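You operate a simulated robot arm through the tools that you are given. There is no shell and no other tool. Be economical: measure what you need, move in short steps, check, and stop when the job is done.

Carry out the task below with a simulated two-armed robot. There is one attempt and no reset: what you move stays moved.

Task
Unplug the charger, then hold it still and wipe the crust off its contacts.
Fine: white switch off before the black plug comes out; plug in the wall holder; teal cloth back; the two other socket switches over the bench stay on. What is to be rubbed or washed off counts as gone when no trace of it is left.

Only the result counts: the job must be done as asked and must still hold three seconds after the hand-in. Knocking over, shifting, dropping, spilling or breaking anything else fails it. Flat cloth is picked up by pressing the open fingertips on it (5 to 10 N) and closing them slowly along it; thin cloth reads only 2 to 8 mm in the jaws.

Robot
Two 7-joint arms with four-finger grippers on one trunk, on a base that drives. Base frame: it is fixed to the floor where the robot stands at the start and does not move with it; the origin is under the middle of the robot, x ahead of it, y to its left, z up. Lengths are in mm, angles in rad, forces in N, time in s.
The left shoulder is at the start at [40, 181, 1279], the right one opposite. With the tool pointing down near the work surface each hand reaches from about 280 to 820 mm from the robot's upright axis, wherever it stands, measured 20 degrees to its own side. Places, roughly: blue switch [700, -100, 1100]; grey switch [700, 200, 1100]; socket with the blue switch [700, -100, 1100]; socket with the grey switch [700, 200, 1100]; socket with the white switch [700, 100, 1100]; wall holder [700, 300, 1100]; white switch [700, 100, 1100]. Payload 3.67 kg a hand.
Tool frame (each hand has its own): the origin (TCP) lies between the finger pads and is the grasp point; the fingertips stand 28 mm ahead of it; z points along the fingers, y is the line along which they close. The gripper opens to 112 mm. The gripper's body begins 73 mm behind the TCP.
Orientation is that of the tool frame in the base frame, as a unit quaternion [x, y, z, w]. With the fingers straight down and closing along the base's y, the tool's x points along the base's -x, its y along +y and its z along -z.

Tools
- The arms move only by the tool nudge_tool. It takes "left_motion", "right_motion" or both (then of equal length, played together; a hand with none holds still); each is a list that holds one entry, the list of rows, each a list of 7 numbers: the finger opening in mm, from 0 to 112, then the shift along the tool's x, y, z in mm, then the turn, a rotation vector about the tool's x, y, z in rad. In form: [[[hand, tx, ty, tz, ax, ay, az], ...]]. A call has 1 to 10 rows; each row is the pose to reach, as a shift and turn from the pose commanded when the call began, along the tool's axes at that moment. Each row takes 0.2 s and may step no farther than 50 mm and 0.15 rad from the row before; otherwise, or with a gripper value out of range, the whole call is refused. Where a pose cannot be reached the arm comes as near as it can. A force on the tool above 40 N (or 10 N above the force at the start of the call, whichever is more), or a blocked arm, ends the call early, and 0.2 s more pass. Each finger halts on what it meets, pressing with about 32 N; the grip force reading is that of the motor and also rises with nothing between the fingers. The clock runs only during rows and for 0.2 s after the last one: add rows that repeat a pose to give the fingers time. The reply holds the time, the measured pose of the TCP, the force on the tool along the base axes, the opening and the grip force, in the units named above and with some noise, with the torque about the TCP (base axes, N m) and any sound that the robot's microphone picked up, and new pictures: "show" is both (left out), scene, wrist or none (wrist: the cameras of the hands that moved).
- Cameras (640 x 400 px; columns grow to the right, rows downward): "scene" is now at [96, 29.3, 1494.1]; the picture's right is [0.34, -0.94, 0.00], its down [-0.67, -0.24, -0.70] and it looks along [0.66, 0.24, -0.71] (base axes); focal length 221 px, centre (320, 200). "left" rides on the left gripper at [60, 18, -104] in its tool frame; the picture's right is [-0.29, 0.96, 0.00], its down [-0.80, -0.24, -0.55] and it looks along [-0.53, -0.16, 0.83] (tool axes); focal length 234 px, centre (320, 200). "right" rides on the right gripper at [60, -18, -104] in its tool frame; the picture's right is [0.29, 0.96, 0.00], its down [-0.80, 0.24, -0.55] and it looks along [-0.53, 0.16, 0.83] (tool axes); focal length 234 px, centre (320, 200). There is no depth. A picture from a camera that has moved, and an enlarged one, comes with that camera's place and axes in the base frame and with its lens.
- move_column(by): slides the trunk up (or, below 0, down) by that many mm; the arms and the scene camera ride with it, the base frame stays. It gives what a move gives, with no picture.
- roll_base(legs): drives the robot by 1 to 6 legs, each [ahead, left, turn to the left] in mm, mm and rad, along the robot's own axes; the way and the turn of a leg run together, so that a leg with both is an arc; at most 1500 mm and 3.142 rad a leg. The arms and the cameras ride along, it lands a little off, and it stops where it bumps. It gives what a move gives, and a new picture of the scene camera.
- head_to(pan, tilt): turns the head with the scene camera to pan (to the left, within 1.501 rad either way) and tilt (down, from -0.506 to 1.204), counted from straight ahead of the robot. It gives what a move gives, and a new picture of the scene camera.
- enlarge(camera, box): a new picture of the part [left, top, right, bottom] of that camera's present view, enlarged. No time passes.
- hand_in(): hands the job in; it is judged then, once.

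Go step by step. Nothing tells you exact positions but the pictures and the camera data: compare them with the known pose of the tool, close in by small moves and look again before you grip or let go. The budget is 120 turns and 260 pictures, counting those below and the enlarged ones. Unless the task says otherwise, let go and move clear before handing in, and close with one line.

The tools are called after ">>>" as name(argument=value, ...) on one line, values as JSON. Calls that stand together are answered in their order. nudge_tool: Moves the arms, as the interface text tells. Its arguments: {"type":"object","properties":{"left_motion":{"type":"array"},"right_motion":{"type":"array"},"show":{"type":"string","enum":["both","scene","wrist","none"]}},"required":[]} The other tools are called the same way: move_column (by) slides the trunk up or down; roll_base (legs) drives the base; head_to (pan, tilt) turns the head that bears the scene camera; enlarge (camera, box) takes an enlarged picture of a part of a camera's view; hand_in () hands the job in.

At the start:

```text
time_s: 0.0
left_tool_pos: [433.6, 446.0, 1283.3]
left_ee_rot: [0.0, 1.0, 0.0, 0.0]
left_wrist_force: [0.1, 0.0, -0.6]
left_ft_torque: [-0.01, 0.01, 0.0]
left_opening: 112.1
left_finger_force: 0.0
right_tool_pos: [505.8, -44.1, 1321.1]
right_ee_rot: [0.0, 1.0, 0.0, -0.001]
right_wrist_force: [-0.3, -0.5, -0.5]
right_ft_torque: [0.0, 0.0, 0.02]
right_opening: 112.0
right_finger_force: 0.2
trunk travel left (down, up): [-400.0, 114.0]
robot x, y, heading: [0.9, -1.0, -0.0]
head pan, tilt: [0.346, 0.789]
```

scene: 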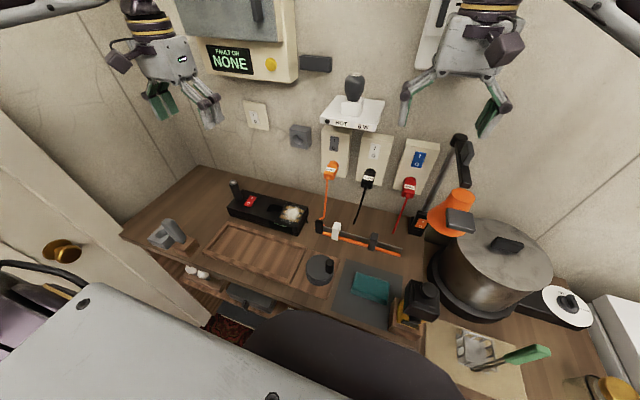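
right: 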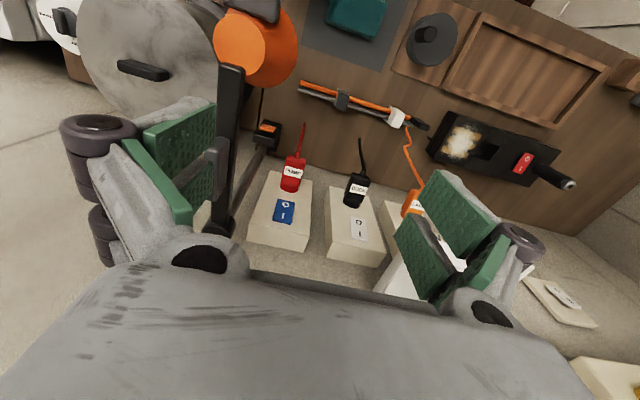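
left: 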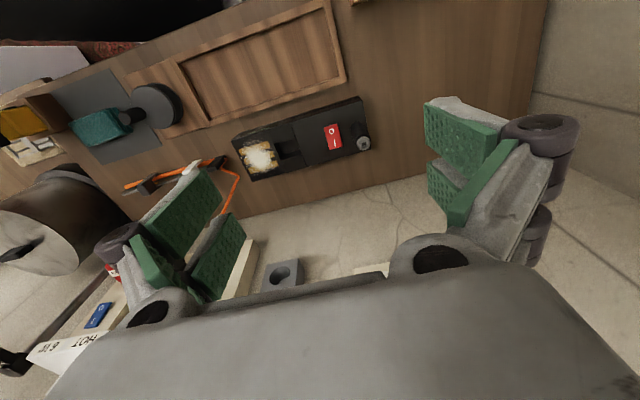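

I see three wall sockets (orange, black and red plugs), the black charger with crust on the bench, the teal cloth on a grey mat, and the wall holder at left of the sockets. I'll zoom in on each before moving anything.

>>> enlarge(camera="scene", box=[280, 110, 460, 225])

>>> enlarge(camera="scene", box=[140, 160, 460, 340])

>>> enlarge(camera="left", box=[60, 80, 400, 290])

>>> enlarge(camera="right", box=[230, 60, 600, 300])

```text
3.48 times, centred on (370, 168) of scene
camera zoom: at [96.0, 29.3, 1494.1], right [0.34, -0.94, 0.0], down [-0.67, -0.24, -0.7], along [0.66, 0.24, -0.71], focal length 769 px, centre (146, 313)
```

zoom: 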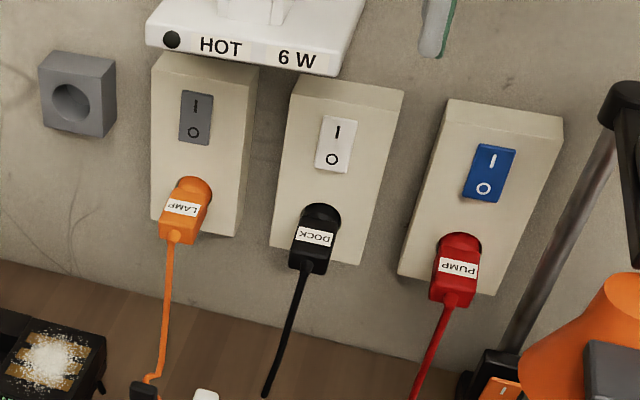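

```text
2.00 times, centred on (300, 250) of scene
camera zoom: at [96.0, 29.3, 1494.1], right [0.34, -0.94, 0.0], down [-0.67, -0.24, -0.7], along [0.66, 0.24, -0.71], focal length 442 px, centre (360, 100)
```

zoom: 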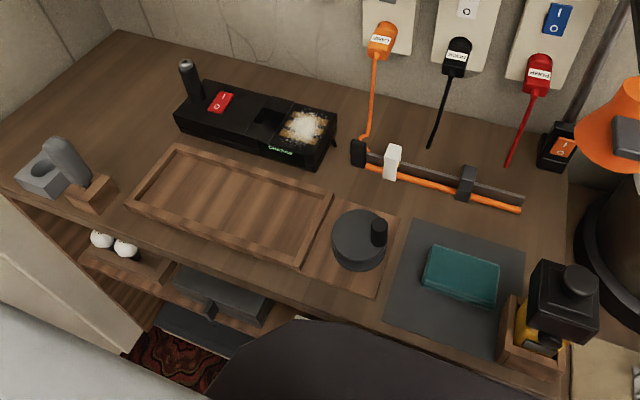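

```text
1.88 times, centred on (230, 185) of left
camera zoom: at [375.2, 463.0, 1387.4], right [0.29, 0.96, 0.0], down [0.8, -0.24, 0.55], along [0.53, -0.16, -0.83], focal length 441 px, centre (489, 228)
```

zoom: 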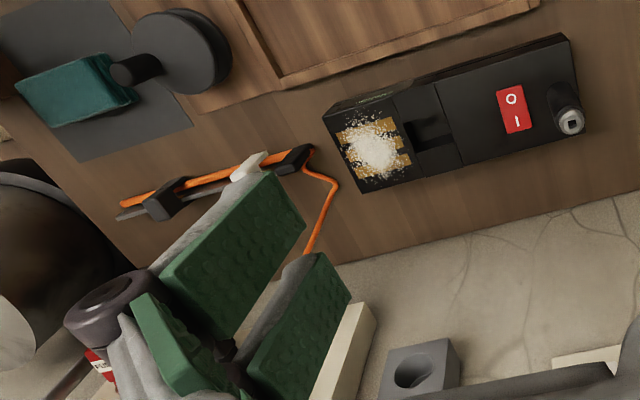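

```text
1.67 times, centred on (415, 180) of right
camera zoom: at [445.4, -62.5, 1426.1], right [-0.29, 0.96, 0.0], down [0.8, 0.24, 0.55], along [0.53, 0.16, -0.83], focal length 390 px, centre (162, 233)
```

zoom: 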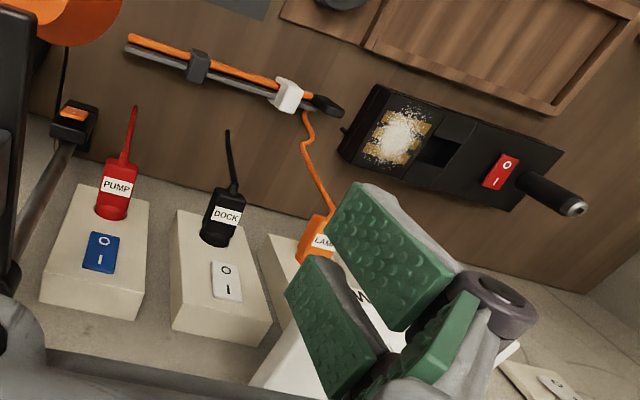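

White switch is about [658, 67, 1145], the DOCK plug about [637, 69, 1059], the holder about [670, 303, 1130] and the crust about [530, 287, 928]. I'll pull the right hand back a little, and swing the left hand to point at the wall.

>>> nudge_tool(left_motion=[[[112, 3, -25, 0, 0, -0.15, 0], [112, 6, -50, 0, 0, -0.3, 0], [112, 9, -75, 0, 0, -0.45, 0], [112, 12, -100, 0, 0, -0.6, 0], [112, 15, -125, 0, 0, -0.75, 0], [112, 18, -150, 0, 0, -0.9, 0], [80, 21, -175, 0, 0, -1.05, 0], [50, 24, -200, 0, 0, -1.2, 0], [20, 27, -225, 0, 0, -1.35, 0], [0, 30, -250, 0, 0, -1.5, 0]]], right_motion=[[[112, 10, -10, 0, 0, 0, 0], [112, 20, -20, 0, 0, 0, 0], [112, 30, -30, 0, 0, 0, 0], [112, 40, -40, 0, 0, 0, 0], [112, 50, -50, 0, 0, 0, 0], [112, 60, -60, 0, 0, 0, 0], [112, 70, -70, 0, 0, 0, 0], [112, 80, -80, 0, 0, 0, 0], [112, 90, -90, 0, 0, 0, 0], [112, 100, -100, 0, 0, 0, 0]]], show="both")

```text
time_s: 2.2
left_tool_pos: [521.8, 115.8, 1309.5]
left_ee_rot: [0.001, 0.731, 0.0, 0.682]
left_wrist_force: [-0.1, -0.3, 0.3]
left_ft_torque: [-0.03, 0.02, 0.05]
left_opening: 0.1
left_finger_force: 5.5
left hand out of reach, approached as far as the arm can: row 5, 6, 7, 8, 9, 10
right_tool_pos: [404.9, -149.2, 1321.6]
right_ee_rot: [0.0, 1.0, 0.003, 0.0]
right_wrist_force: [0.7, -0.2, -0.5]
right_ft_torque: [0.07, 0.0, -0.01]
right_opening: 112.2
right_finger_force: 0.1
trunk travel left (down, up): [-400.0, 114.0]
robot x, y, heading: [3.0, -2.0, -0.0]
head pan, tilt: [0.346, 0.789]
camera scene: at [96.5, 25.5, 1494.1], right [0.34, -0.94, 0.0], down [-0.67, -0.24, -0.7], along [0.66, 0.24, -0.71], focal length 221 px, centre (320, 200)
camera right: at [345.4, -166.7, 1426.0], right [-0.29, 0.96, 0.0], down [0.8, 0.24, 0.55], along [0.53, 0.16, -0.83], focal length 234 px, centre (320, 200)
camera left: at [414.0, 133.5, 1257.1], right [0.02, 0.96, 0.29], down [-0.5, -0.24, 0.83], along [0.87, -0.16, 0.47], focal length 234 px, centre (320, 200)
```

scene: 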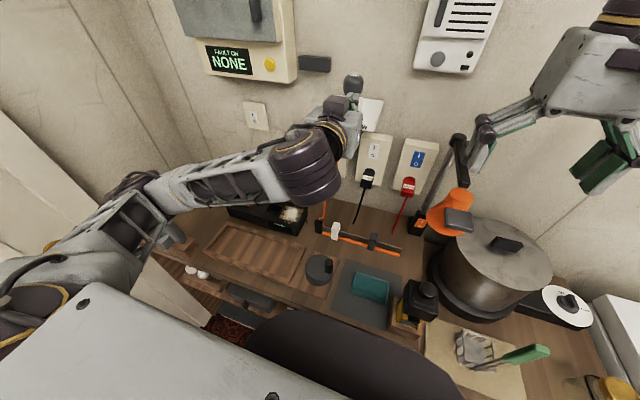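
right: 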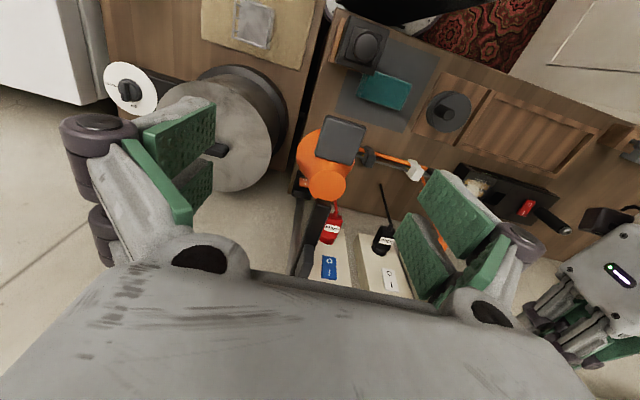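
left: 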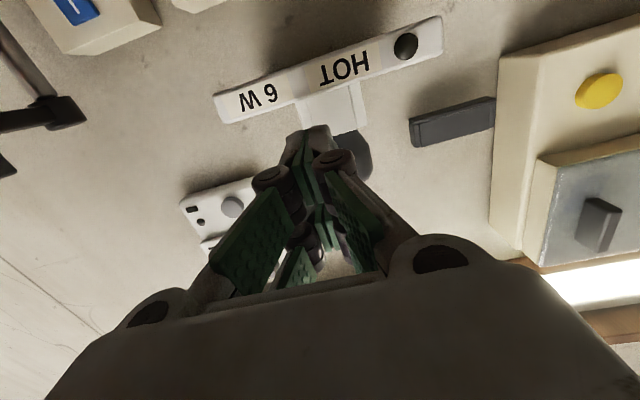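

The left hand couldn't fold that close and ended up near the HOT shelf. I'll back the base 150 mm straight off, which takes the hand clear and gives the arm room.

>>> roll_base(legs=[[-150, 0, 0]])

```text
time_s: 3.6
left_tool_pos: [371.7, 119.2, 1309.2]
left_ee_rot: [0.0, 0.733, 0.0, 0.681]
left_wrist_force: [-0.1, 0.1, -1.2]
left_ft_torque: [-0.04, -0.01, 0.0]
left_opening: 0.0
left_finger_force: 31.8
right_tool_pos: [253.8, -145.6, 1321.1]
right_ee_rot: [0.0, 1.0, 0.0, -0.001]
right_wrist_force: [0.0, -0.1, -0.2]
right_ft_torque: [0.01, 0.0, -0.02]
right_opening: 111.8
right_finger_force: 0.0
trunk travel left (down, up): [-400.0, 114.0]
robot x, y, heading: [-150.9, -0.4, 0.004]
head pan, tilt: [0.346, 0.789]
camera scene: at [-53.7, 29.3, 1493.9], right [0.34, -0.94, 0.0], down [-0.67, -0.24, -0.7], along [0.66, 0.24, -0.71], focal length 221 px, centre (320, 200)
```

scene: 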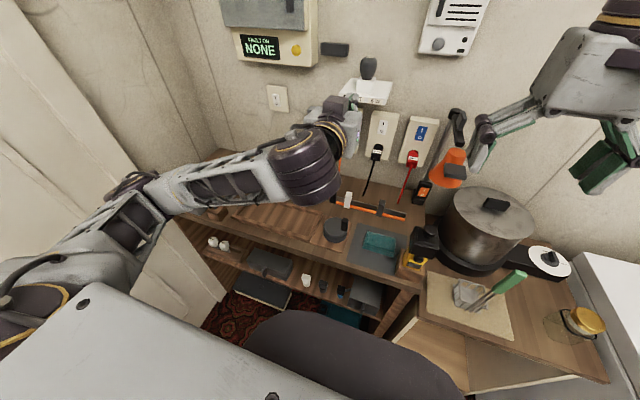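

Clear now. I'll extend the left hand toward a spot in front of the white switch, levelling it.

>>> nudge_tool(left_motion=[[[0, 28, -9, 24, 0, -0.073, 0], [0, 56, -18, 48, 0, -0.073, 0], [0, 84, -27, 72, 0, -0.073, 0], [0, 112, -36, 96, 0, -0.073, 0], [0, 140, -45, 120, 0, -0.073, 0], [0, 167, -52, 142, 0, -0.073, 0], [0, 167, -52, 142, 0, -0.073, 0]]])

>>> head_to(pan=0.1, tilt=0.55)

```text
time_s: 5.2
left_tool_pos: [499.3, 69.8, 1130.8]
left_ee_rot: [-0.001, 0.706, 0.001, 0.708]
left_wrist_force: [0.7, 0.1, 0.6]
left_ft_torque: [-0.01, 0.03, -0.01]
left_opening: 0.2
left_finger_force: 32.3
right_tool_pos: [252.5, -145.0, 1320.7]
right_ee_rot: [0.0, 1.0, 0.0, 0.0]
right_wrist_force: [0.5, -0.4, -0.1]
right_ft_torque: [0.01, -0.02, 0.0]
right_opening: 111.9
right_finger_force: 0.0
trunk travel left (down, up): [-400.0, 114.0]
robot x, y, heading: [-153.9, -2.0, -0.007]
head pan, tilt: [0.346, 0.789]
camera scene: at [-55.8, 29.4, 1494.1], right [0.34, -0.94, 0.0], down [-0.67, -0.24, -0.7], along [0.66, 0.24, -0.71], focal length 221 px, centre (320, 200)
camera left: at [395.4, 85.7, 1071.7], right [0.0, 0.96, 0.29], down [-0.55, -0.24, 0.8], along [0.83, -0.16, 0.53], focal length 234 px, centre (320, 200)
```

scene: 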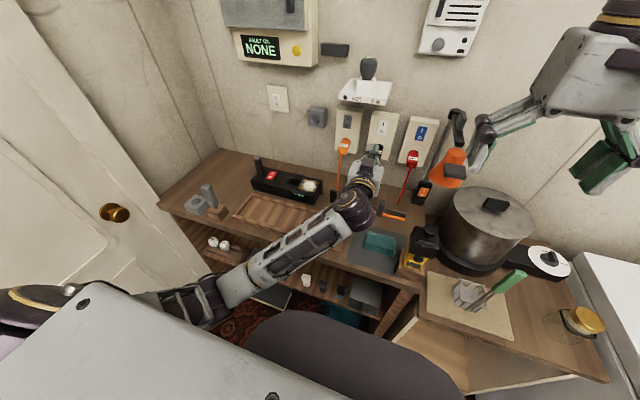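
left: 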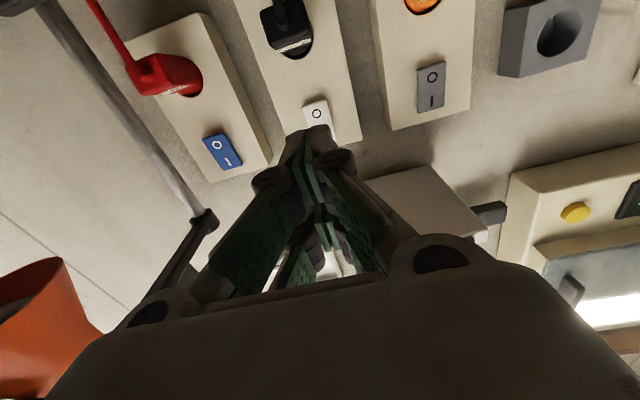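

```text
time_s: 6.0
left_tool_pos: [498.7, 68.0, 1132.4]
left_ee_rot: [-0.001, 0.707, 0.001, 0.707]
left_wrist_force: [0.2, -0.4, 0.3]
left_ft_torque: [-0.03, 0.01, 0.01]
left_opening: 0.1
left_finger_force: 32.6
right_tool_pos: [253.1, -144.9, 1322.0]
right_ee_rot: [0.001, 1.0, 0.001, 0.0]
right_wrist_force: [0.0, 0.0, 0.0]
right_ft_torque: [0.0, -0.04, -0.01]
right_opening: 111.8
right_finger_force: 0.0
trunk travel left (down, up): [-400.0, 114.0]
robot x, y, heading: [-151.2, 2.9, 0.002]
head pan, tilt: [0.099, 0.55]
camera scene: at [-43.0, 10.5, 1514.6], right [0.1, -0.99, 0.0], down [-0.52, -0.05, -0.85], along [0.85, 0.09, -0.52], focal length 221 px, centre (320, 200)
```

scene: 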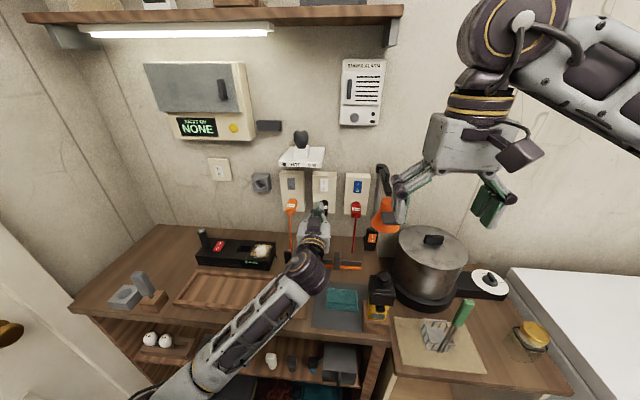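

The O half of the white switch appears to be at about [658, 67, 1128]. I'll look closely before pressing.

>>> enlarge(camera="left", box=[220, 0, 420, 160])

>>> enlarge(camera="scene", box=[240, 130, 400, 250])

```text
2.50 times, centred on (320, 80) of left
camera zoom: at [395.0, 85.3, 1072.2], right [0.0, 0.96, 0.29], down [-0.55, -0.24, 0.8], along [0.83, -0.16, 0.53], focal length 585 px, centre (320, 500)
```

zoom: 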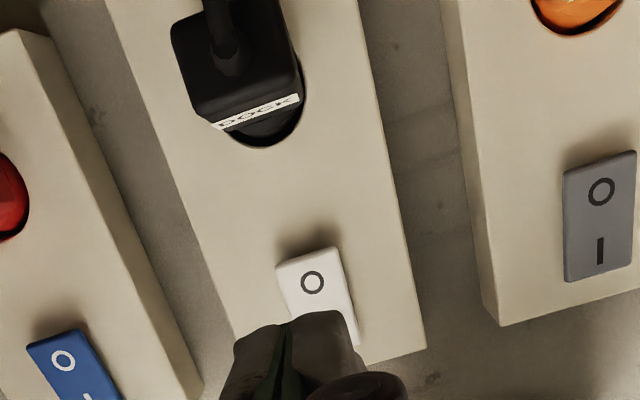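

```text
3.33 times, centred on (320, 190) of scene
camera zoom: at [-43.0, 10.5, 1514.6], right [0.1, -0.99, 0.0], down [-0.52, -0.05, -0.85], along [0.85, 0.09, -0.52], focal length 737 px, centre (320, 233)
```

zoom: 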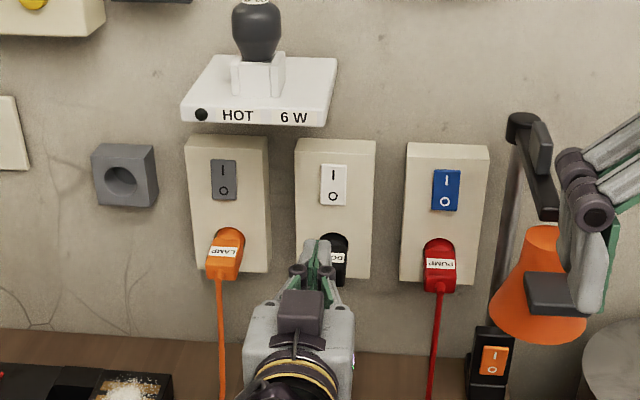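

Both views agree: O is at [658, 67, 1128]. I'll approach to just short of it with closed fingertips, then press in small steps.

>>> nudge_tool(left_motion=[[[0, 5, -1, 30, 0, 0, 0], [0, 5, -1, 60, 0, 0, 0], [0, 5, -1, 90, 0, 0, 0], [0, 5, -1, 110, 0, 0, 0], [0, 5, -1, 110, 0, 0, 0]]])

```text
time_s: 7.2
left_tool_pos: [607.3, 68.0, 1127.2]
left_ee_rot: [-0.001, 0.706, 0.001, 0.708]
left_wrist_force: [-0.1, 0.7, 0.0]
left_ft_torque: [-0.03, -0.03, -0.04]
left_opening: 0.0
left_finger_force: 31.8
right_tool_pos: [251.8, -144.9, 1321.3]
right_ee_rot: [0.0, 1.0, 0.0, 0.0]
right_wrist_force: [0.0, 0.0, -0.1]
right_ft_torque: [0.0, 0.01, 0.01]
right_opening: 111.9
right_finger_force: 0.2
trunk travel left (down, up): [-400.0, 114.0]
robot x, y, heading: [-152.1, 0.2, -0.001]
head pan, tilt: [0.099, 0.55]
camera scene: at [-43.3, 10.7, 1514.7], right [0.1, -0.99, 0.0], down [-0.52, -0.05, -0.85], along [0.85, 0.09, -0.52], focal length 221 px, centre (320, 200)
camera left: at [505.1, 85.3, 1066.6], right [0.0, 0.96, 0.29], down [-0.56, -0.24, 0.8], along [0.83, -0.16, 0.53], focal length 234 px, centre (320, 200)
```

scene: 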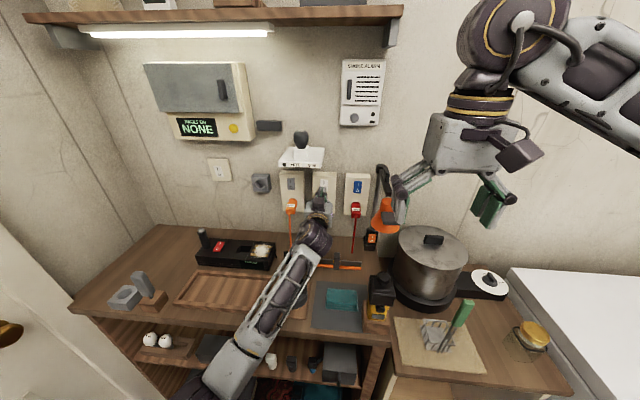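
left: 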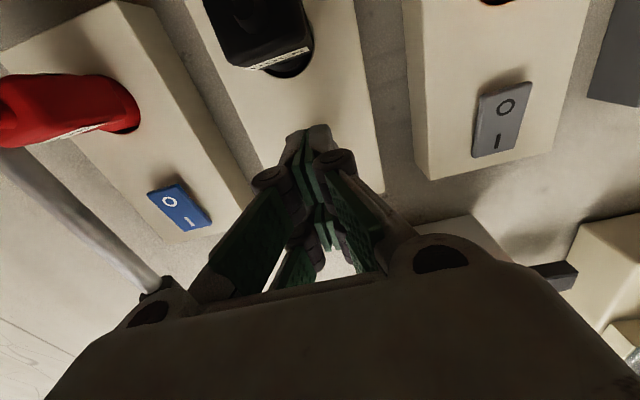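

Tips are about 20 mm short of the switch. I'll press gently.

>>> nudge_tool(left_motion=[[[0, 0, 0, 5, 0, 0, 0], [0, 0, 0, 10, 0, 0, 0], [0, 0, 0, 14, 0, 0, 0], [0, 0, 0, 17, 0, 0, 0], [0, 0, 0, 20, 0, 0, 0], [0, 0, 0, 22, 0, 0, 0], [0, 0, 0, 24, 0, 0, 0]]], show="none")

```text
time_s: 8.8
left_tool_pos: [632.0, 67.5, 1127.2]
left_ee_rot: [-0.002, 0.707, 0.002, 0.708]
left_wrist_force: [-14.5, 0.1, -4.8]
left_ft_torque: [0.01, -0.06, 0.0]
left_opening: 6.1
left_finger_force: 35.5
right_tool_pos: [251.5, -145.0, 1322.2]
right_ee_rot: [0.0, 1.0, 0.0, 0.0]
right_wrist_force: [0.1, -0.2, 0.4]
right_ft_torque: [-0.03, 0.0, -0.01]
right_opening: 111.9
right_finger_force: 0.1
trunk travel left (down, up): [-400.0, 114.0]
robot x, y, heading: [-151.7, 3.3, -0.001]
head pan, tilt: [0.099, 0.55]
```

Contact at 14 N; no click heard yet. Press a little more, then back off and look.

>>> nudge_tool(left_motion=[[[0, 0, 0, 2, 0, 0, 0], [0, 0, 0, 4, 0, 0, 0], [0, 0, 0, 4, 0, 0, 0]]], show="none")

>>> nudge_tool(left_motion=[[[0, 0, 0, -40, 0, 0, 0], [0, 20, 0, -80, 0, 0, 0], [0, 40, 0, -110, 0, 0, 0], [0, 40, 0, -110, 0, 0, 0]]])

>>> enlarge(camera="left", box=[220, 0, 420, 160])

>>> enlarge(camera="scene", box=[240, 130, 400, 250])

```text
time_s: 9.4
left_tool_pos: [632.6, 67.8, 1127.1]
left_ee_rot: [-0.001, 0.707, 0.001, 0.707]
left_wrist_force: [-22.9, 2.2, -0.4]
left_ft_torque: [0.02, -0.33, 0.06]
left_opening: 6.0
left_finger_force: 35.3
right_tool_pos: [248.2, -145.4, 1323.1]
right_ee_rot: [-0.001, 1.0, 0.001, 0.001]
right_wrist_force: [-0.1, 0.1, -0.7]
right_ft_torque: [-0.02, 0.02, 0.0]
right_opening: 112.0
right_finger_force: 0.0
trunk travel left (down, up): [-400.0, 114.0]
robot x, y, heading: [-151.8, -0.4, -0.002]
head pan, tilt: [0.099, 0.55]
stopped in row 2 (left hand): the force on the tool passed its limit at 43 N (the readings are from after the stop); the commanded pose is now the measured one
```

```text
time_s: 10.6
left_tool_pos: [534.3, 95.6, 1103.9]
left_ee_rot: [0.021, 0.688, 0.036, 0.724]
left_wrist_force: [-0.1, 0.3, -0.3]
left_ft_torque: [-0.01, 0.02, -0.02]
left_opening: 0.0
left_finger_force: 35.7
right_tool_pos: [251.6, -145.0, 1321.1]
right_ee_rot: [-0.001, 1.0, 0.0, 0.001]
right_wrist_force: [0.3, -0.5, 0.4]
right_ft_torque: [0.01, -0.03, 0.02]
right_opening: 111.9
right_finger_force: 0.1
trunk travel left (down, up): [-400.0, 114.0]
robot x, y, heading: [-153.8, 0.6, -0.0]
head pan, tilt: [0.099, 0.55]
stopped in row 4 (left hand): the arm was blocked; the commanded pose is now the measured one
camera scene: at [-44.4, 10.8, 1514.8], right [0.1, -0.99, 0.0], down [-0.52, -0.05, -0.85], along [0.85, 0.09, -0.52], focal length 221 px, centre (320, 200)
camera left: at [432.8, 115.8, 1040.0], right [-0.04, 0.93, 0.36], down [-0.59, -0.31, 0.75], along [0.81, -0.19, 0.56], focal length 234 px, centre (320, 200)
```

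scene: 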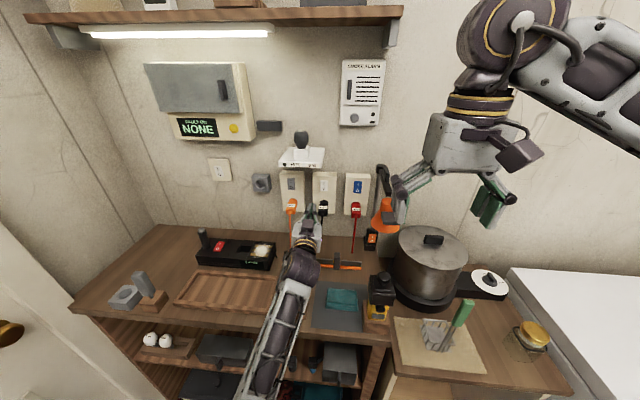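
left: 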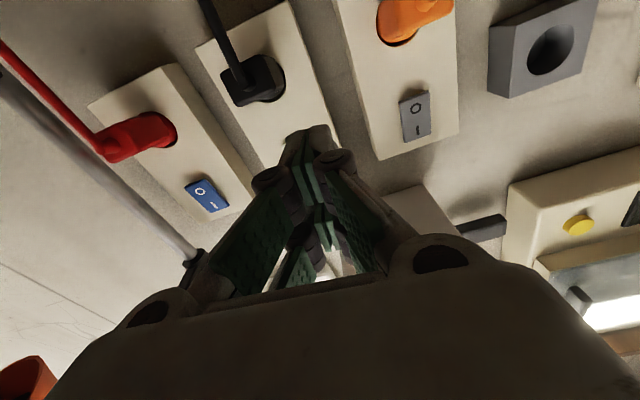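

```text
2.50 times, centred on (320, 80) of left
camera zoom: at [432.8, 115.8, 1040.0], right [-0.04, 0.93, 0.36], down [-0.59, -0.31, 0.75], along [0.81, -0.19, 0.56], focal length 585 px, centre (320, 500)
```

zoom: 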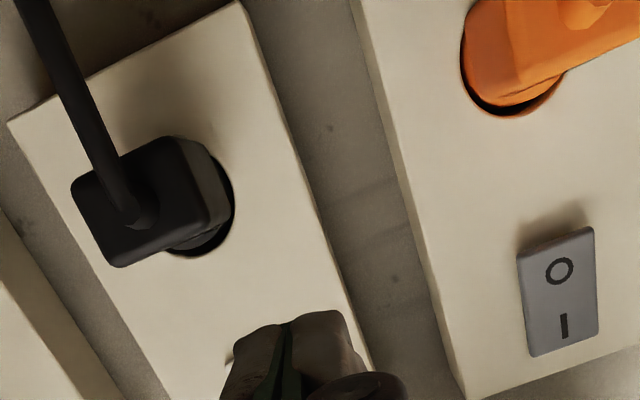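

```text
3.33 times, centred on (320, 190) of scene
camera zoom: at [-44.4, 10.8, 1514.8], right [0.1, -0.99, 0.0], down [-0.52, -0.05, -0.85], along [0.85, 0.09, -0.52], focal length 737 px, centre (320, 233)
```

zoom: 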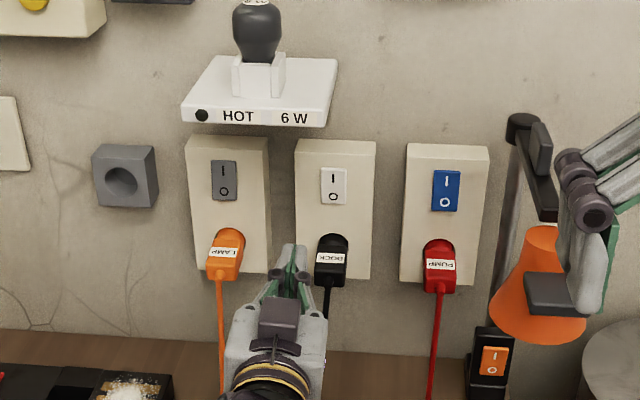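

The switch was pushed; the arm then reported a block on retreat. I'll check the switch state and what is near the elbow.

>>> enlarge(camera="scene", box=[280, 165, 376, 225])

>>> enlarge(camera="scene", box=[160, 220, 420, 400])

```text
6.67 times, centred on (328, 195) of scene
camera zoom: at [-44.4, 10.8, 1514.8], right [0.1, -0.99, 0.0], down [-0.52, -0.05, -0.85], along [0.85, 0.09, -0.52], focal length 1474 px, centre (267, 233)
```

zoom: 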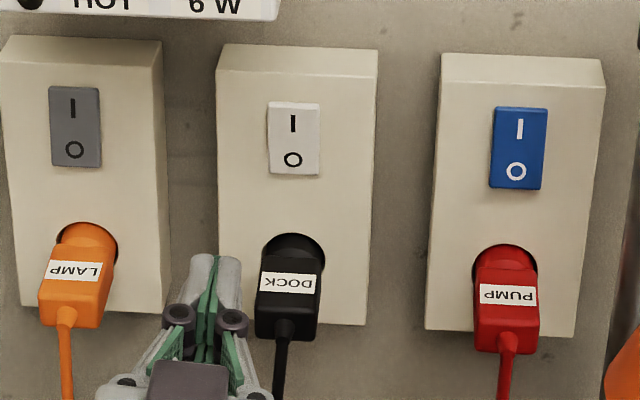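

```text
2.22 times, centred on (290, 310) of scene
camera zoom: at [-44.4, 10.8, 1514.8], right [0.1, -0.99, 0.0], down [-0.52, -0.05, -0.85], along [0.85, 0.09, -0.52], focal length 491 px, centre (387, -44)
```

zoom: 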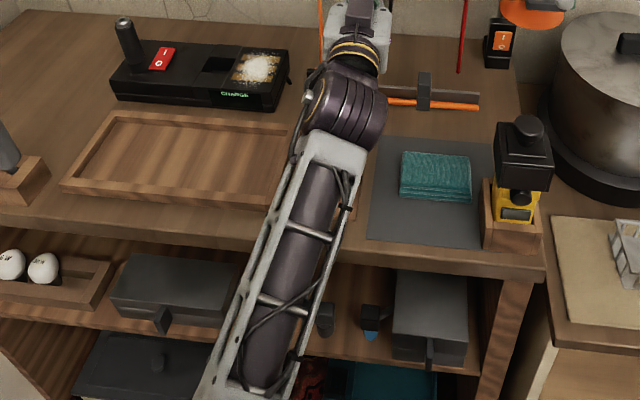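

The white rocker now sits differently from the other two (pressed to O). The left forearm hangs low over the bench, so I'll raise the trunk 60 mm to lift it and check from the right camera.

>>> move_column(by=60)

>>> enlarge(camera="right", box=[200, 0, 640, 275])

```text
time_s: 11.6
left_tool_pos: [534.6, 95.6, 1157.9]
left_ee_rot: [0.022, 0.692, 0.037, 0.72]
left_wrist_force: [0.3, 0.7, -0.3]
left_ft_torque: [-0.05, 0.0, -0.01]
left_opening: 0.0
left_finger_force: 36.5
right_tool_pos: [251.9, -144.3, 1383.1]
right_ee_rot: [-0.001, 1.0, 0.0, -0.001]
right_wrist_force: [0.5, -0.6, -0.3]
right_ft_torque: [-0.01, -0.02, 0.03]
right_opening: 111.9
right_finger_force: 0.2
trunk travel left (down, up): [-460.0, 54.0]
robot x, y, heading: [-156.1, 3.1, 0.006]
head pan, tilt: [0.099, 0.55]
```

```text
1.45 times, centred on (420, 138) of right
camera zoom: at [193.3, -162.9, 1487.4], right [-0.29, 0.96, 0.0], down [0.8, 0.24, 0.55], along [0.53, 0.16, -0.83], focal length 341 px, centre (174, 291)
```

zoom: 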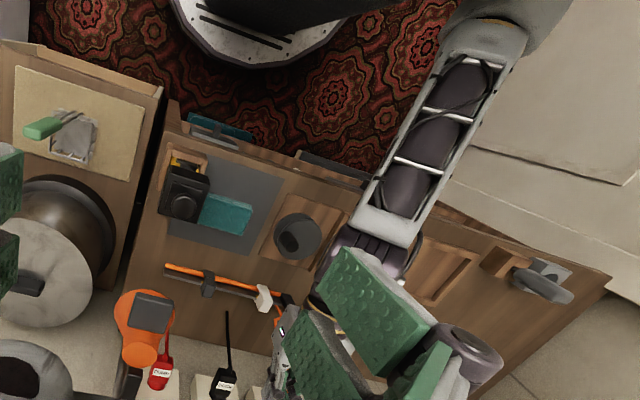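

Everything is still in place; the forearm was probably touching the bench edge. I'll back the base 80 mm and raise the trunk 50 mm so that the arm runs straighter and higher.

>>> roll_base(legs=[[-80, 0, 0]])

>>> move_column(by=50)

```text
time_s: 12.7
left_tool_pos: [457.7, 96.7, 1157.4]
left_ee_rot: [0.021, 0.692, 0.038, 0.72]
left_wrist_force: [0.7, -0.6, -0.2]
left_ft_torque: [0.02, 0.01, 0.03]
left_opening: 0.2
left_finger_force: 35.3
right_tool_pos: [174.3, -145.6, 1381.2]
right_ee_rot: [-0.001, 1.0, 0.0, -0.002]
right_wrist_force: [0.1, 0.5, -0.7]
right_ft_torque: [0.04, -0.01, 0.01]
right_opening: 112.1
right_finger_force: 0.0
trunk travel left (down, up): [-460.0, 54.0]
robot x, y, heading: [-232.9, 3.5, 0.001]
head pan, tilt: [0.099, 0.55]
camera scene: at [-121.2, 10.3, 1575.3], right [0.1, -0.99, 0.0], down [-0.52, -0.05, -0.85], along [0.85, 0.09, -0.52], focal length 221 px, centre (320, 200)
```

scene: 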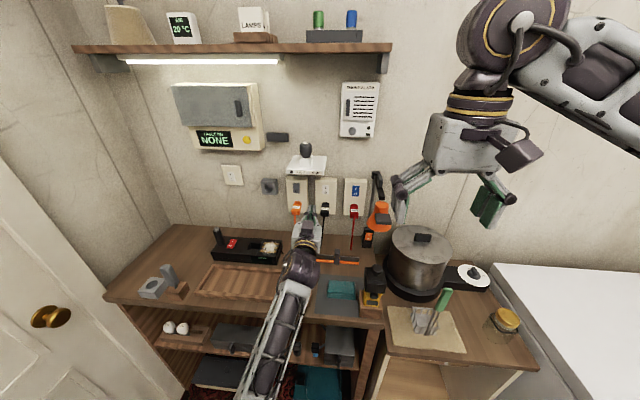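

```text
time_s: 13.6
left_tool_pos: [455.5, 96.2, 1208.0]
left_ee_rot: [0.022, 0.692, 0.038, 0.721]
left_wrist_force: [0.2, 0.7, -0.9]
left_ft_torque: [-0.01, -0.01, -0.02]
left_opening: 0.0
left_finger_force: 36.2
right_tool_pos: [172.3, -145.3, 1433.0]
right_ee_rot: [0.0, 1.0, 0.001, -0.001]
right_wrist_force: [0.1, -0.3, 0.0]
right_ft_torque: [0.01, 0.03, -0.01]
right_opening: 111.8
right_finger_force: 0.1
trunk travel left (down, up): [-510.0, 4.0]
robot x, y, heading: [-233.5, -3.9, 0.002]
head pan, tilt: [0.099, 0.55]
```

Now I'll square up the left hand and bring it opposite the black plug (about [628, 67, 1057]), opening to about 80 mm.

>>> nudge_tool(left_motion=[[[20, 37, -11, 12, 0.006, 0.01, -0.021], [40, 75, -21, 24, 0.011, 0.02, -0.042], [60, 112, -32, 36, 0.017, 0.03, -0.064], [80, 150, -43, 48, 0.023, 0.041, -0.085], [80, 150, -43, 48, 0.023, 0.041, -0.085]]])

>>> enlarge(camera="left", box=[170, 0, 470, 190])

>>> enlarge(camera="scene", box=[260, 160, 388, 240])

```text
time_s: 14.2
left_tool_pos: [480.9, 144.9, 1082.7]
left_ee_rot: [0.078, 0.703, 0.091, 0.701]
left_wrist_force: [-0.6, 1.5, -0.2]
left_ft_torque: [0.0, -0.05, -0.04]
left_opening: 60.3
left_finger_force: 0.2
right_tool_pos: [173.5, -144.1, 1432.1]
right_ee_rot: [-0.001, 1.0, 0.0, 0.0]
right_wrist_force: [0.4, -0.1, -0.3]
right_ft_torque: [-0.01, 0.05, 0.02]
right_opening: 111.9
right_finger_force: 0.1
trunk travel left (down, up): [-510.0, 4.0]
robot x, y, heading: [-231.1, 1.7, 0.003]
head pan, tilt: [0.099, 0.55]
stopped in row 3 (left hand): the arm was blocked; the commanded pose is now the measured one
camera scene: at [-122.6, 11.6, 1624.6], right [0.1, -0.99, 0.0], down [-0.52, -0.05, -0.85], along [0.85, 0.09, -0.52], focal length 221 px, centre (320, 200)
camera left: at [376.4, 174.3, 1028.4], right [-0.02, 0.86, 0.5], down [-0.55, -0.43, 0.72], along [0.84, -0.26, 0.48], focal length 234 px, centre (320, 200)
```

scene: 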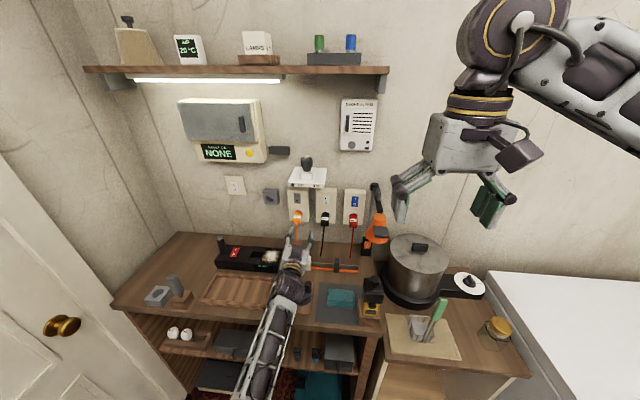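
left: 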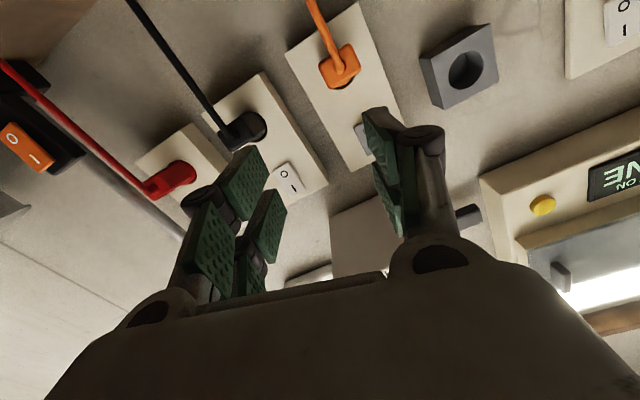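

```text
2.11 times, centred on (320, 95) of left
camera zoom: at [376.4, 174.3, 1028.4], right [-0.02, 0.86, 0.5], down [-0.55, -0.43, 0.72], along [0.84, -0.26, 0.48], focal length 493 px, centre (320, 421)
```

zoom: 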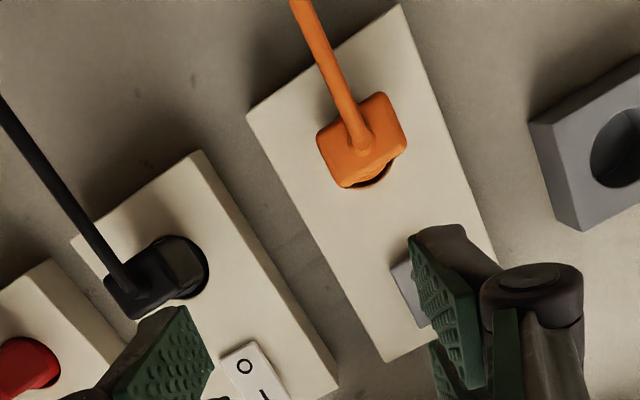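

```text
5.00 times, centred on (324, 200) of scene
camera zoom: at [-122.6, 11.6, 1624.6], right [0.1, -0.99, 0.0], down [-0.52, -0.05, -0.85], along [0.85, 0.09, -0.52], focal length 1106 px, centre (300, 200)
```

zoom: 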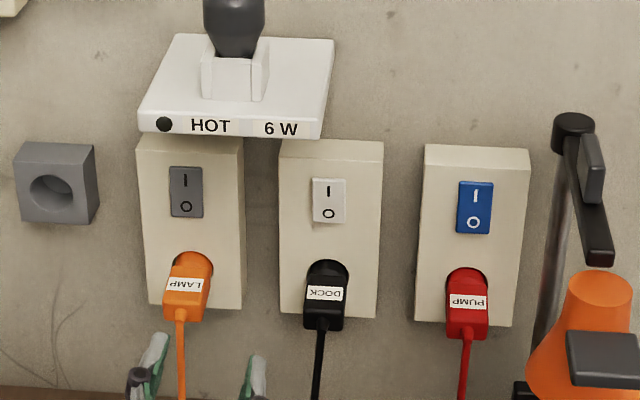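

The arm was blocked again, so I need to see what the forearm touches. I'll look down at it.

>>> head_to(pan=0.45, tilt=1.1)

>>> enlarge(camera="right", box=[200, 0, 640, 275])

```text
time_s: 15.2
left_tool_pos: [479.7, 144.0, 1083.2]
left_ee_rot: [0.077, 0.703, 0.09, 0.701]
left_wrist_force: [0.2, -0.2, 0.3]
left_ft_torque: [0.03, 0.04, -0.01]
left_opening: 60.1
left_finger_force: 0.1
right_tool_pos: [172.0, -145.9, 1431.6]
right_ee_rot: [0.0, 1.0, 0.0, 0.0]
right_wrist_force: [-0.2, 0.1, -0.3]
right_ft_torque: [0.04, 0.01, -0.03]
right_opening: 112.2
right_finger_force: 0.1
trunk travel left (down, up): [-510.0, 4.0]
robot x, y, heading: [-233.3, 2.2, 0.001]
head pan, tilt: [0.45, 1.1]
camera scene: at [-156.6, 28.8, 1581.6], right [0.44, -0.9, 0.0], down [-0.8, -0.39, -0.45], along [0.41, 0.2, -0.89], focal length 221 px, centre (320, 200)
```

scene: 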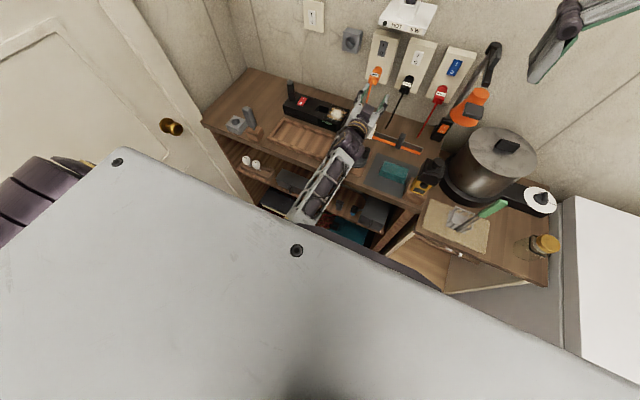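

```text
1.45 times, centred on (420, 138) of right
camera zoom: at [112.6, -162.8, 1536.4], right [-0.29, 0.96, 0.0], down [0.8, 0.24, 0.55], along [0.53, 0.16, -0.83], focal length 341 px, centre (174, 291)
```

zoom: 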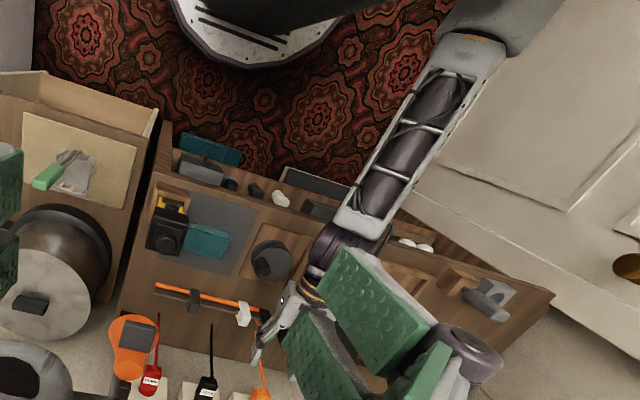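

Nothing external seems to touch; the hand gets pushed leftward, so the elbow is likely too close to the torso. I'll shift the base 180 mm to the right so that the plug lies on the left arm's own side.

>>> roll_base(legs=[[0, -180, 0]])

>>> head_to(pan=0.3, tilt=0.6)

```text
time_s: 16.8
left_tool_pos: [480.5, -33.5, 1082.9]
left_ee_rot: [0.075, 0.703, 0.09, 0.701]
left_wrist_force: [0.8, 0.3, 0.3]
left_ft_torque: [0.02, -0.07, -0.03]
left_opening: 59.9
left_finger_force: 0.1
right_tool_pos: [172.8, -322.9, 1431.6]
right_ee_rot: [-0.003, 1.0, -0.001, 0.0]
right_wrist_force: [0.1, -0.6, -0.1]
right_ft_torque: [-0.03, 0.0, -0.02]
right_opening: 112.1
right_finger_force: 0.2
trunk travel left (down, up): [-510.0, 4.0]
robot x, y, heading: [-230.8, -183.2, 0.002]
head pan, tilt: [0.45, 1.1]
camera scene: at [-156.0, -150.0, 1581.5], right [0.44, -0.9, 0.0], down [-0.8, -0.39, -0.45], along [0.41, 0.2, -0.89], focal length 221 px, centre (320, 200)
```

scene: 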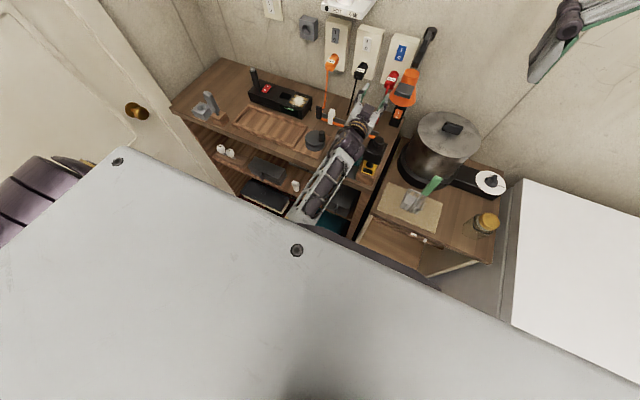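

```text
time_s: 17.7
left_tool_pos: [480.8, -36.5, 1083.3]
left_ee_rot: [0.076, 0.703, 0.092, 0.701]
left_wrist_force: [-0.2, 0.6, 0.3]
left_ft_torque: [0.03, 0.04, -0.01]
left_opening: 60.3
left_finger_force: 0.0
right_tool_pos: [172.6, -327.2, 1430.9]
right_ee_rot: [-0.002, 1.0, 0.0, 0.0]
right_wrist_force: [-0.5, 0.2, 0.4]
right_ft_torque: [-0.03, 0.0, 0.0]
right_opening: 112.1
right_finger_force: 0.1
trunk travel left (down, up): [-510.0, 4.0]
robot x, y, heading: [-231.7, -182.7, 0.003]
head pan, tilt: [0.3, 0.6]
camera scene: at [-128.3, -155.3, 1620.1], right [0.3, -0.95, 0.0], down [-0.54, -0.17, -0.82], along [0.79, 0.25, -0.57], focal length 221 px, centre (320, 200)
```

scene: 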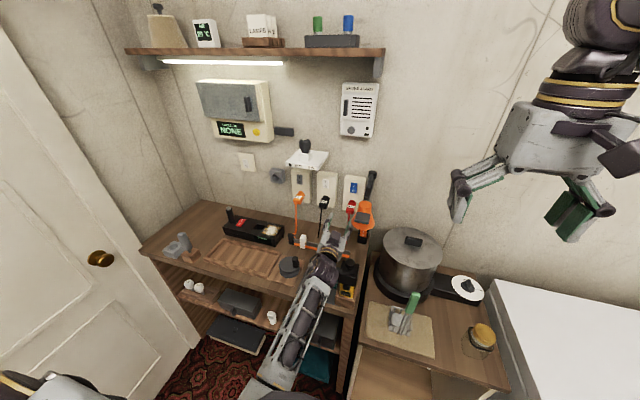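

Now I'll correct the roll and move opposite the black plug.

>>> nudge_tool(left_motion=[[[70, 12, 23, 10, 0.006, 0, -0.06], [80, 23, 47, 20, 0.012, 0, -0.12], [80, 35, 70, 30, 0.017, 0, -0.18], [80, 46, 94, 41, 0.023, -0.003, -0.238], [80, 46, 94, 41, 0.023, -0.003, -0.238]]])

>>> enlarge(camera="left", box=[170, 0, 470, 190])

>>> enlarge(camera="scene", box=[250, 155, 410, 255])

```text
time_s: 18.9
left_tool_pos: [520.1, 66.4, 1060.5]
left_ee_rot: [0.001, 0.707, -0.002, 0.707]
left_wrist_force: [0.3, -0.6, 0.4]
left_ft_torque: [-0.02, -0.01, 0.0]
left_opening: 80.1
left_finger_force: 0.0
right_tool_pos: [173.0, -327.3, 1431.3]
right_ee_rot: [-0.003, 1.0, 0.001, 0.0]
right_wrist_force: [0.1, -0.4, 0.4]
right_ft_torque: [0.05, 0.01, 0.03]
right_opening: 112.1
right_finger_force: 0.1
trunk travel left (down, up): [-510.0, 4.0]
robot x, y, heading: [-232.2, -180.5, 0.004]
head pan, tilt: [0.3, 0.6]
camera scene: at [-128.5, -155.1, 1620.2], right [0.3, -0.95, 0.0], down [-0.54, -0.17, -0.83], along [0.79, 0.25, -0.56], focal length 221 px, centre (320, 200)
camera left: at [415.5, 83.1, 999.9], right [0.0, 0.96, 0.29], down [-0.56, -0.24, 0.8], along [0.83, -0.16, 0.53], focal length 234 px, centre (320, 200)
```

scene: 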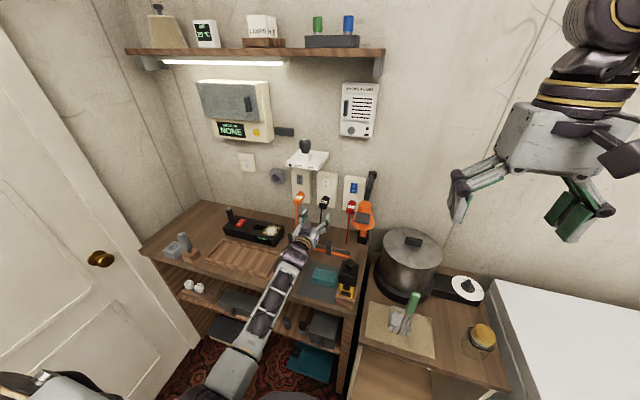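
left: 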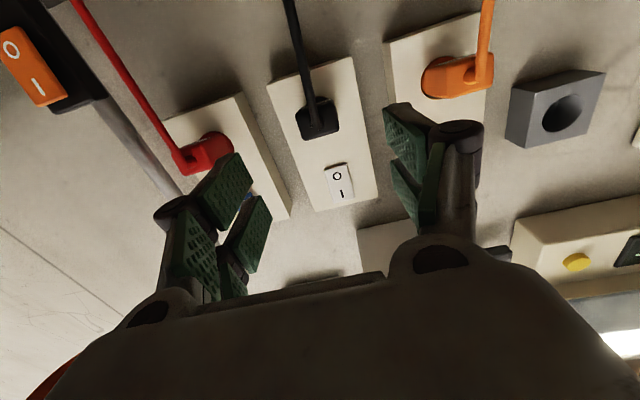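

```text
2.11 times, centred on (320, 95) of left
camera zoom: at [415.5, 83.1, 999.9], right [0.0, 0.96, 0.29], down [-0.56, -0.24, 0.8], along [0.83, -0.16, 0.53], focal length 493 px, centre (320, 421)
```

zoom: 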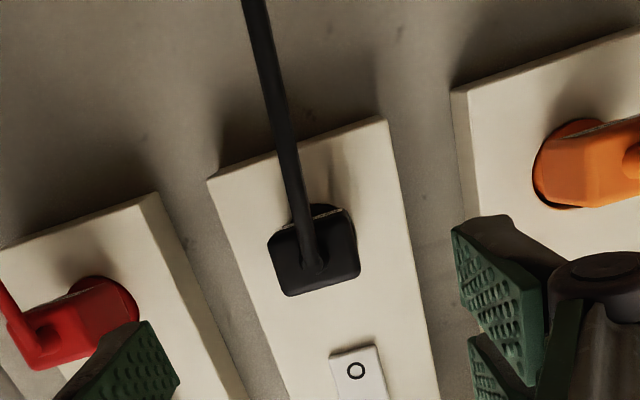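

```text
4.00 times, centred on (330, 205) of scene
camera zoom: at [-128.5, -155.1, 1620.2], right [0.3, -0.95, 0.0], down [-0.54, -0.17, -0.83], along [0.79, 0.25, -0.56], focal length 884 px, centre (280, 180)
```

zoom: 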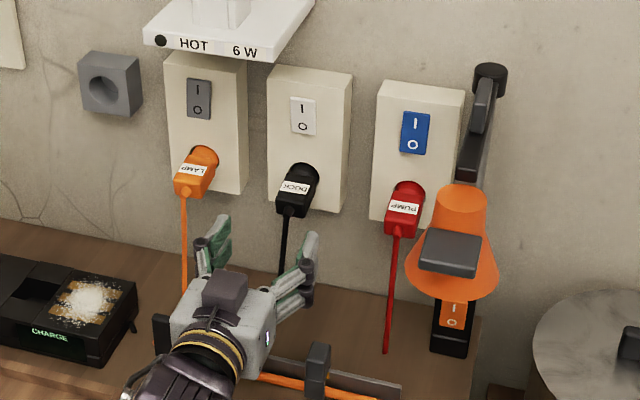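

The plug is centred ahead (end at about x 610, z 1050). I'll advance with open fingers around it.

>>> nudge_tool(left_motion=[[[80, 6, 1, 25, 0, 0, 0], [80, 6, 1, 50, 0, 0, 0], [80, 6, 1, 75, 0, 0, 0], [80, 6, 1, 97, 0, 0, 0], [80, 6, 1, 97, 0, 0, 0]]])

>>> enlarge(camera="scene", box=[250, 155, 410, 255])

```text
time_s: 20.1
left_tool_pos: [614.7, 67.9, 1054.8]
left_ee_rot: [-0.001, 0.706, 0.0, 0.708]
left_wrist_force: [-0.9, 0.9, -0.3]
left_ft_torque: [0.01, 0.0, 0.01]
left_opening: 79.9
left_finger_force: 0.0
right_tool_pos: [171.5, -325.5, 1431.2]
right_ee_rot: [-0.004, 1.0, 0.0, 0.0]
right_wrist_force: [0.0, -0.6, -0.4]
right_ft_torque: [-0.03, -0.01, 0.01]
right_opening: 112.0
right_finger_force: 0.2
trunk travel left (down, up): [-510.0, 4.0]
robot x, y, heading: [-231.1, -182.4, 0.004]
head pan, tilt: [0.3, 0.6]
camera scene: at [-128.7, -154.7, 1620.2], right [0.3, -0.95, 0.0], down [-0.54, -0.17, -0.83], along [0.79, 0.25, -0.56], focal length 221 px, centre (320, 200)
camera left: at [511.9, 85.2, 994.4], right [0.0, 0.96, 0.29], down [-0.56, -0.24, 0.8], along [0.83, -0.16, 0.53], focal length 234 px, centre (320, 200)
```

scene: 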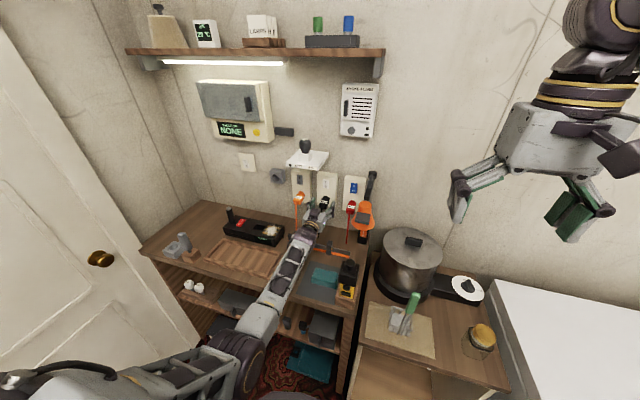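
left: 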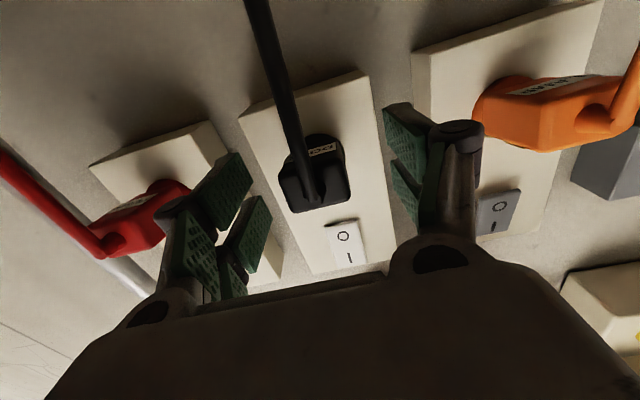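

```text
4.00 times, centred on (330, 205) of scene
camera zoom: at [-128.7, -154.7, 1620.2], right [0.3, -0.95, 0.0], down [-0.54, -0.17, -0.83], along [0.79, 0.25, -0.56], focal length 884 px, centre (280, 180)
```

zoom: 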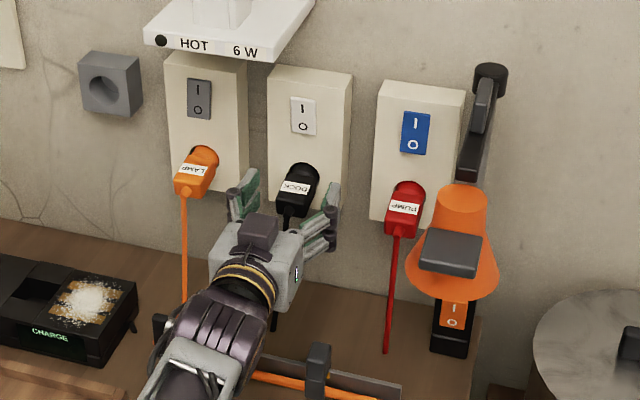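

The plug sits between the fingers. Closing.

>>> nudge_tool(left_motion=[[[65, 0, 0, 0, 0, 0, 0], [50, 0, 0, 0, 0, 0, 0], [40, 0, 0, 0, 0, 0, 0], [30, 0, 0, 0, 0, 0, 0], [20, 0, 0, 0, 0, 0, 0], [15, 0, 0, 0, 0, 0, 0]]], show="wrist")

```text
time_s: 21.5
left_tool_pos: [615.5, 68.2, 1054.6]
left_ee_rot: [0.0, 0.706, -0.001, 0.708]
left_wrist_force: [-0.5, -1.2, 0.6]
left_ft_torque: [0.0, -0.04, -0.11]
left_opening: 33.2
left_finger_force: 32.0
right_tool_pos: [173.5, -326.1, 1431.5]
right_ee_rot: [-0.003, 1.0, 0.0, 0.0]
right_wrist_force: [-0.4, 0.2, 0.6]
right_ft_torque: [0.02, -0.03, 0.01]
right_opening: 112.1
right_finger_force: 0.1
trunk travel left (down, up): [-510.0, 4.0]
robot x, y, heading: [-233.2, -184.9, 0.006]
head pan, tilt: [0.3, 0.6]
camera left: at [511.7, 84.8, 994.3], right [0.0, 0.96, 0.29], down [-0.56, -0.24, 0.8], along [0.83, -0.16, 0.53], focal length 234 px, centre (320, 200)
```

left: 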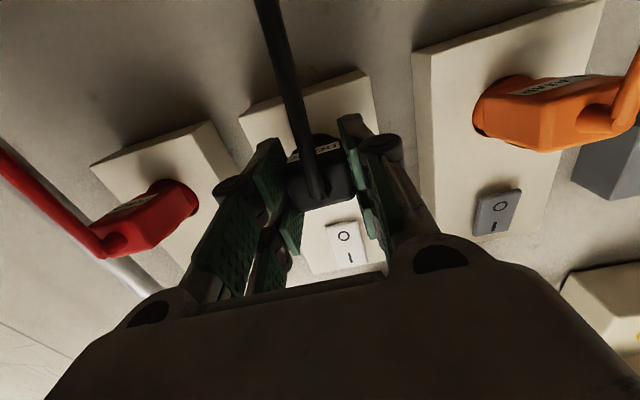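

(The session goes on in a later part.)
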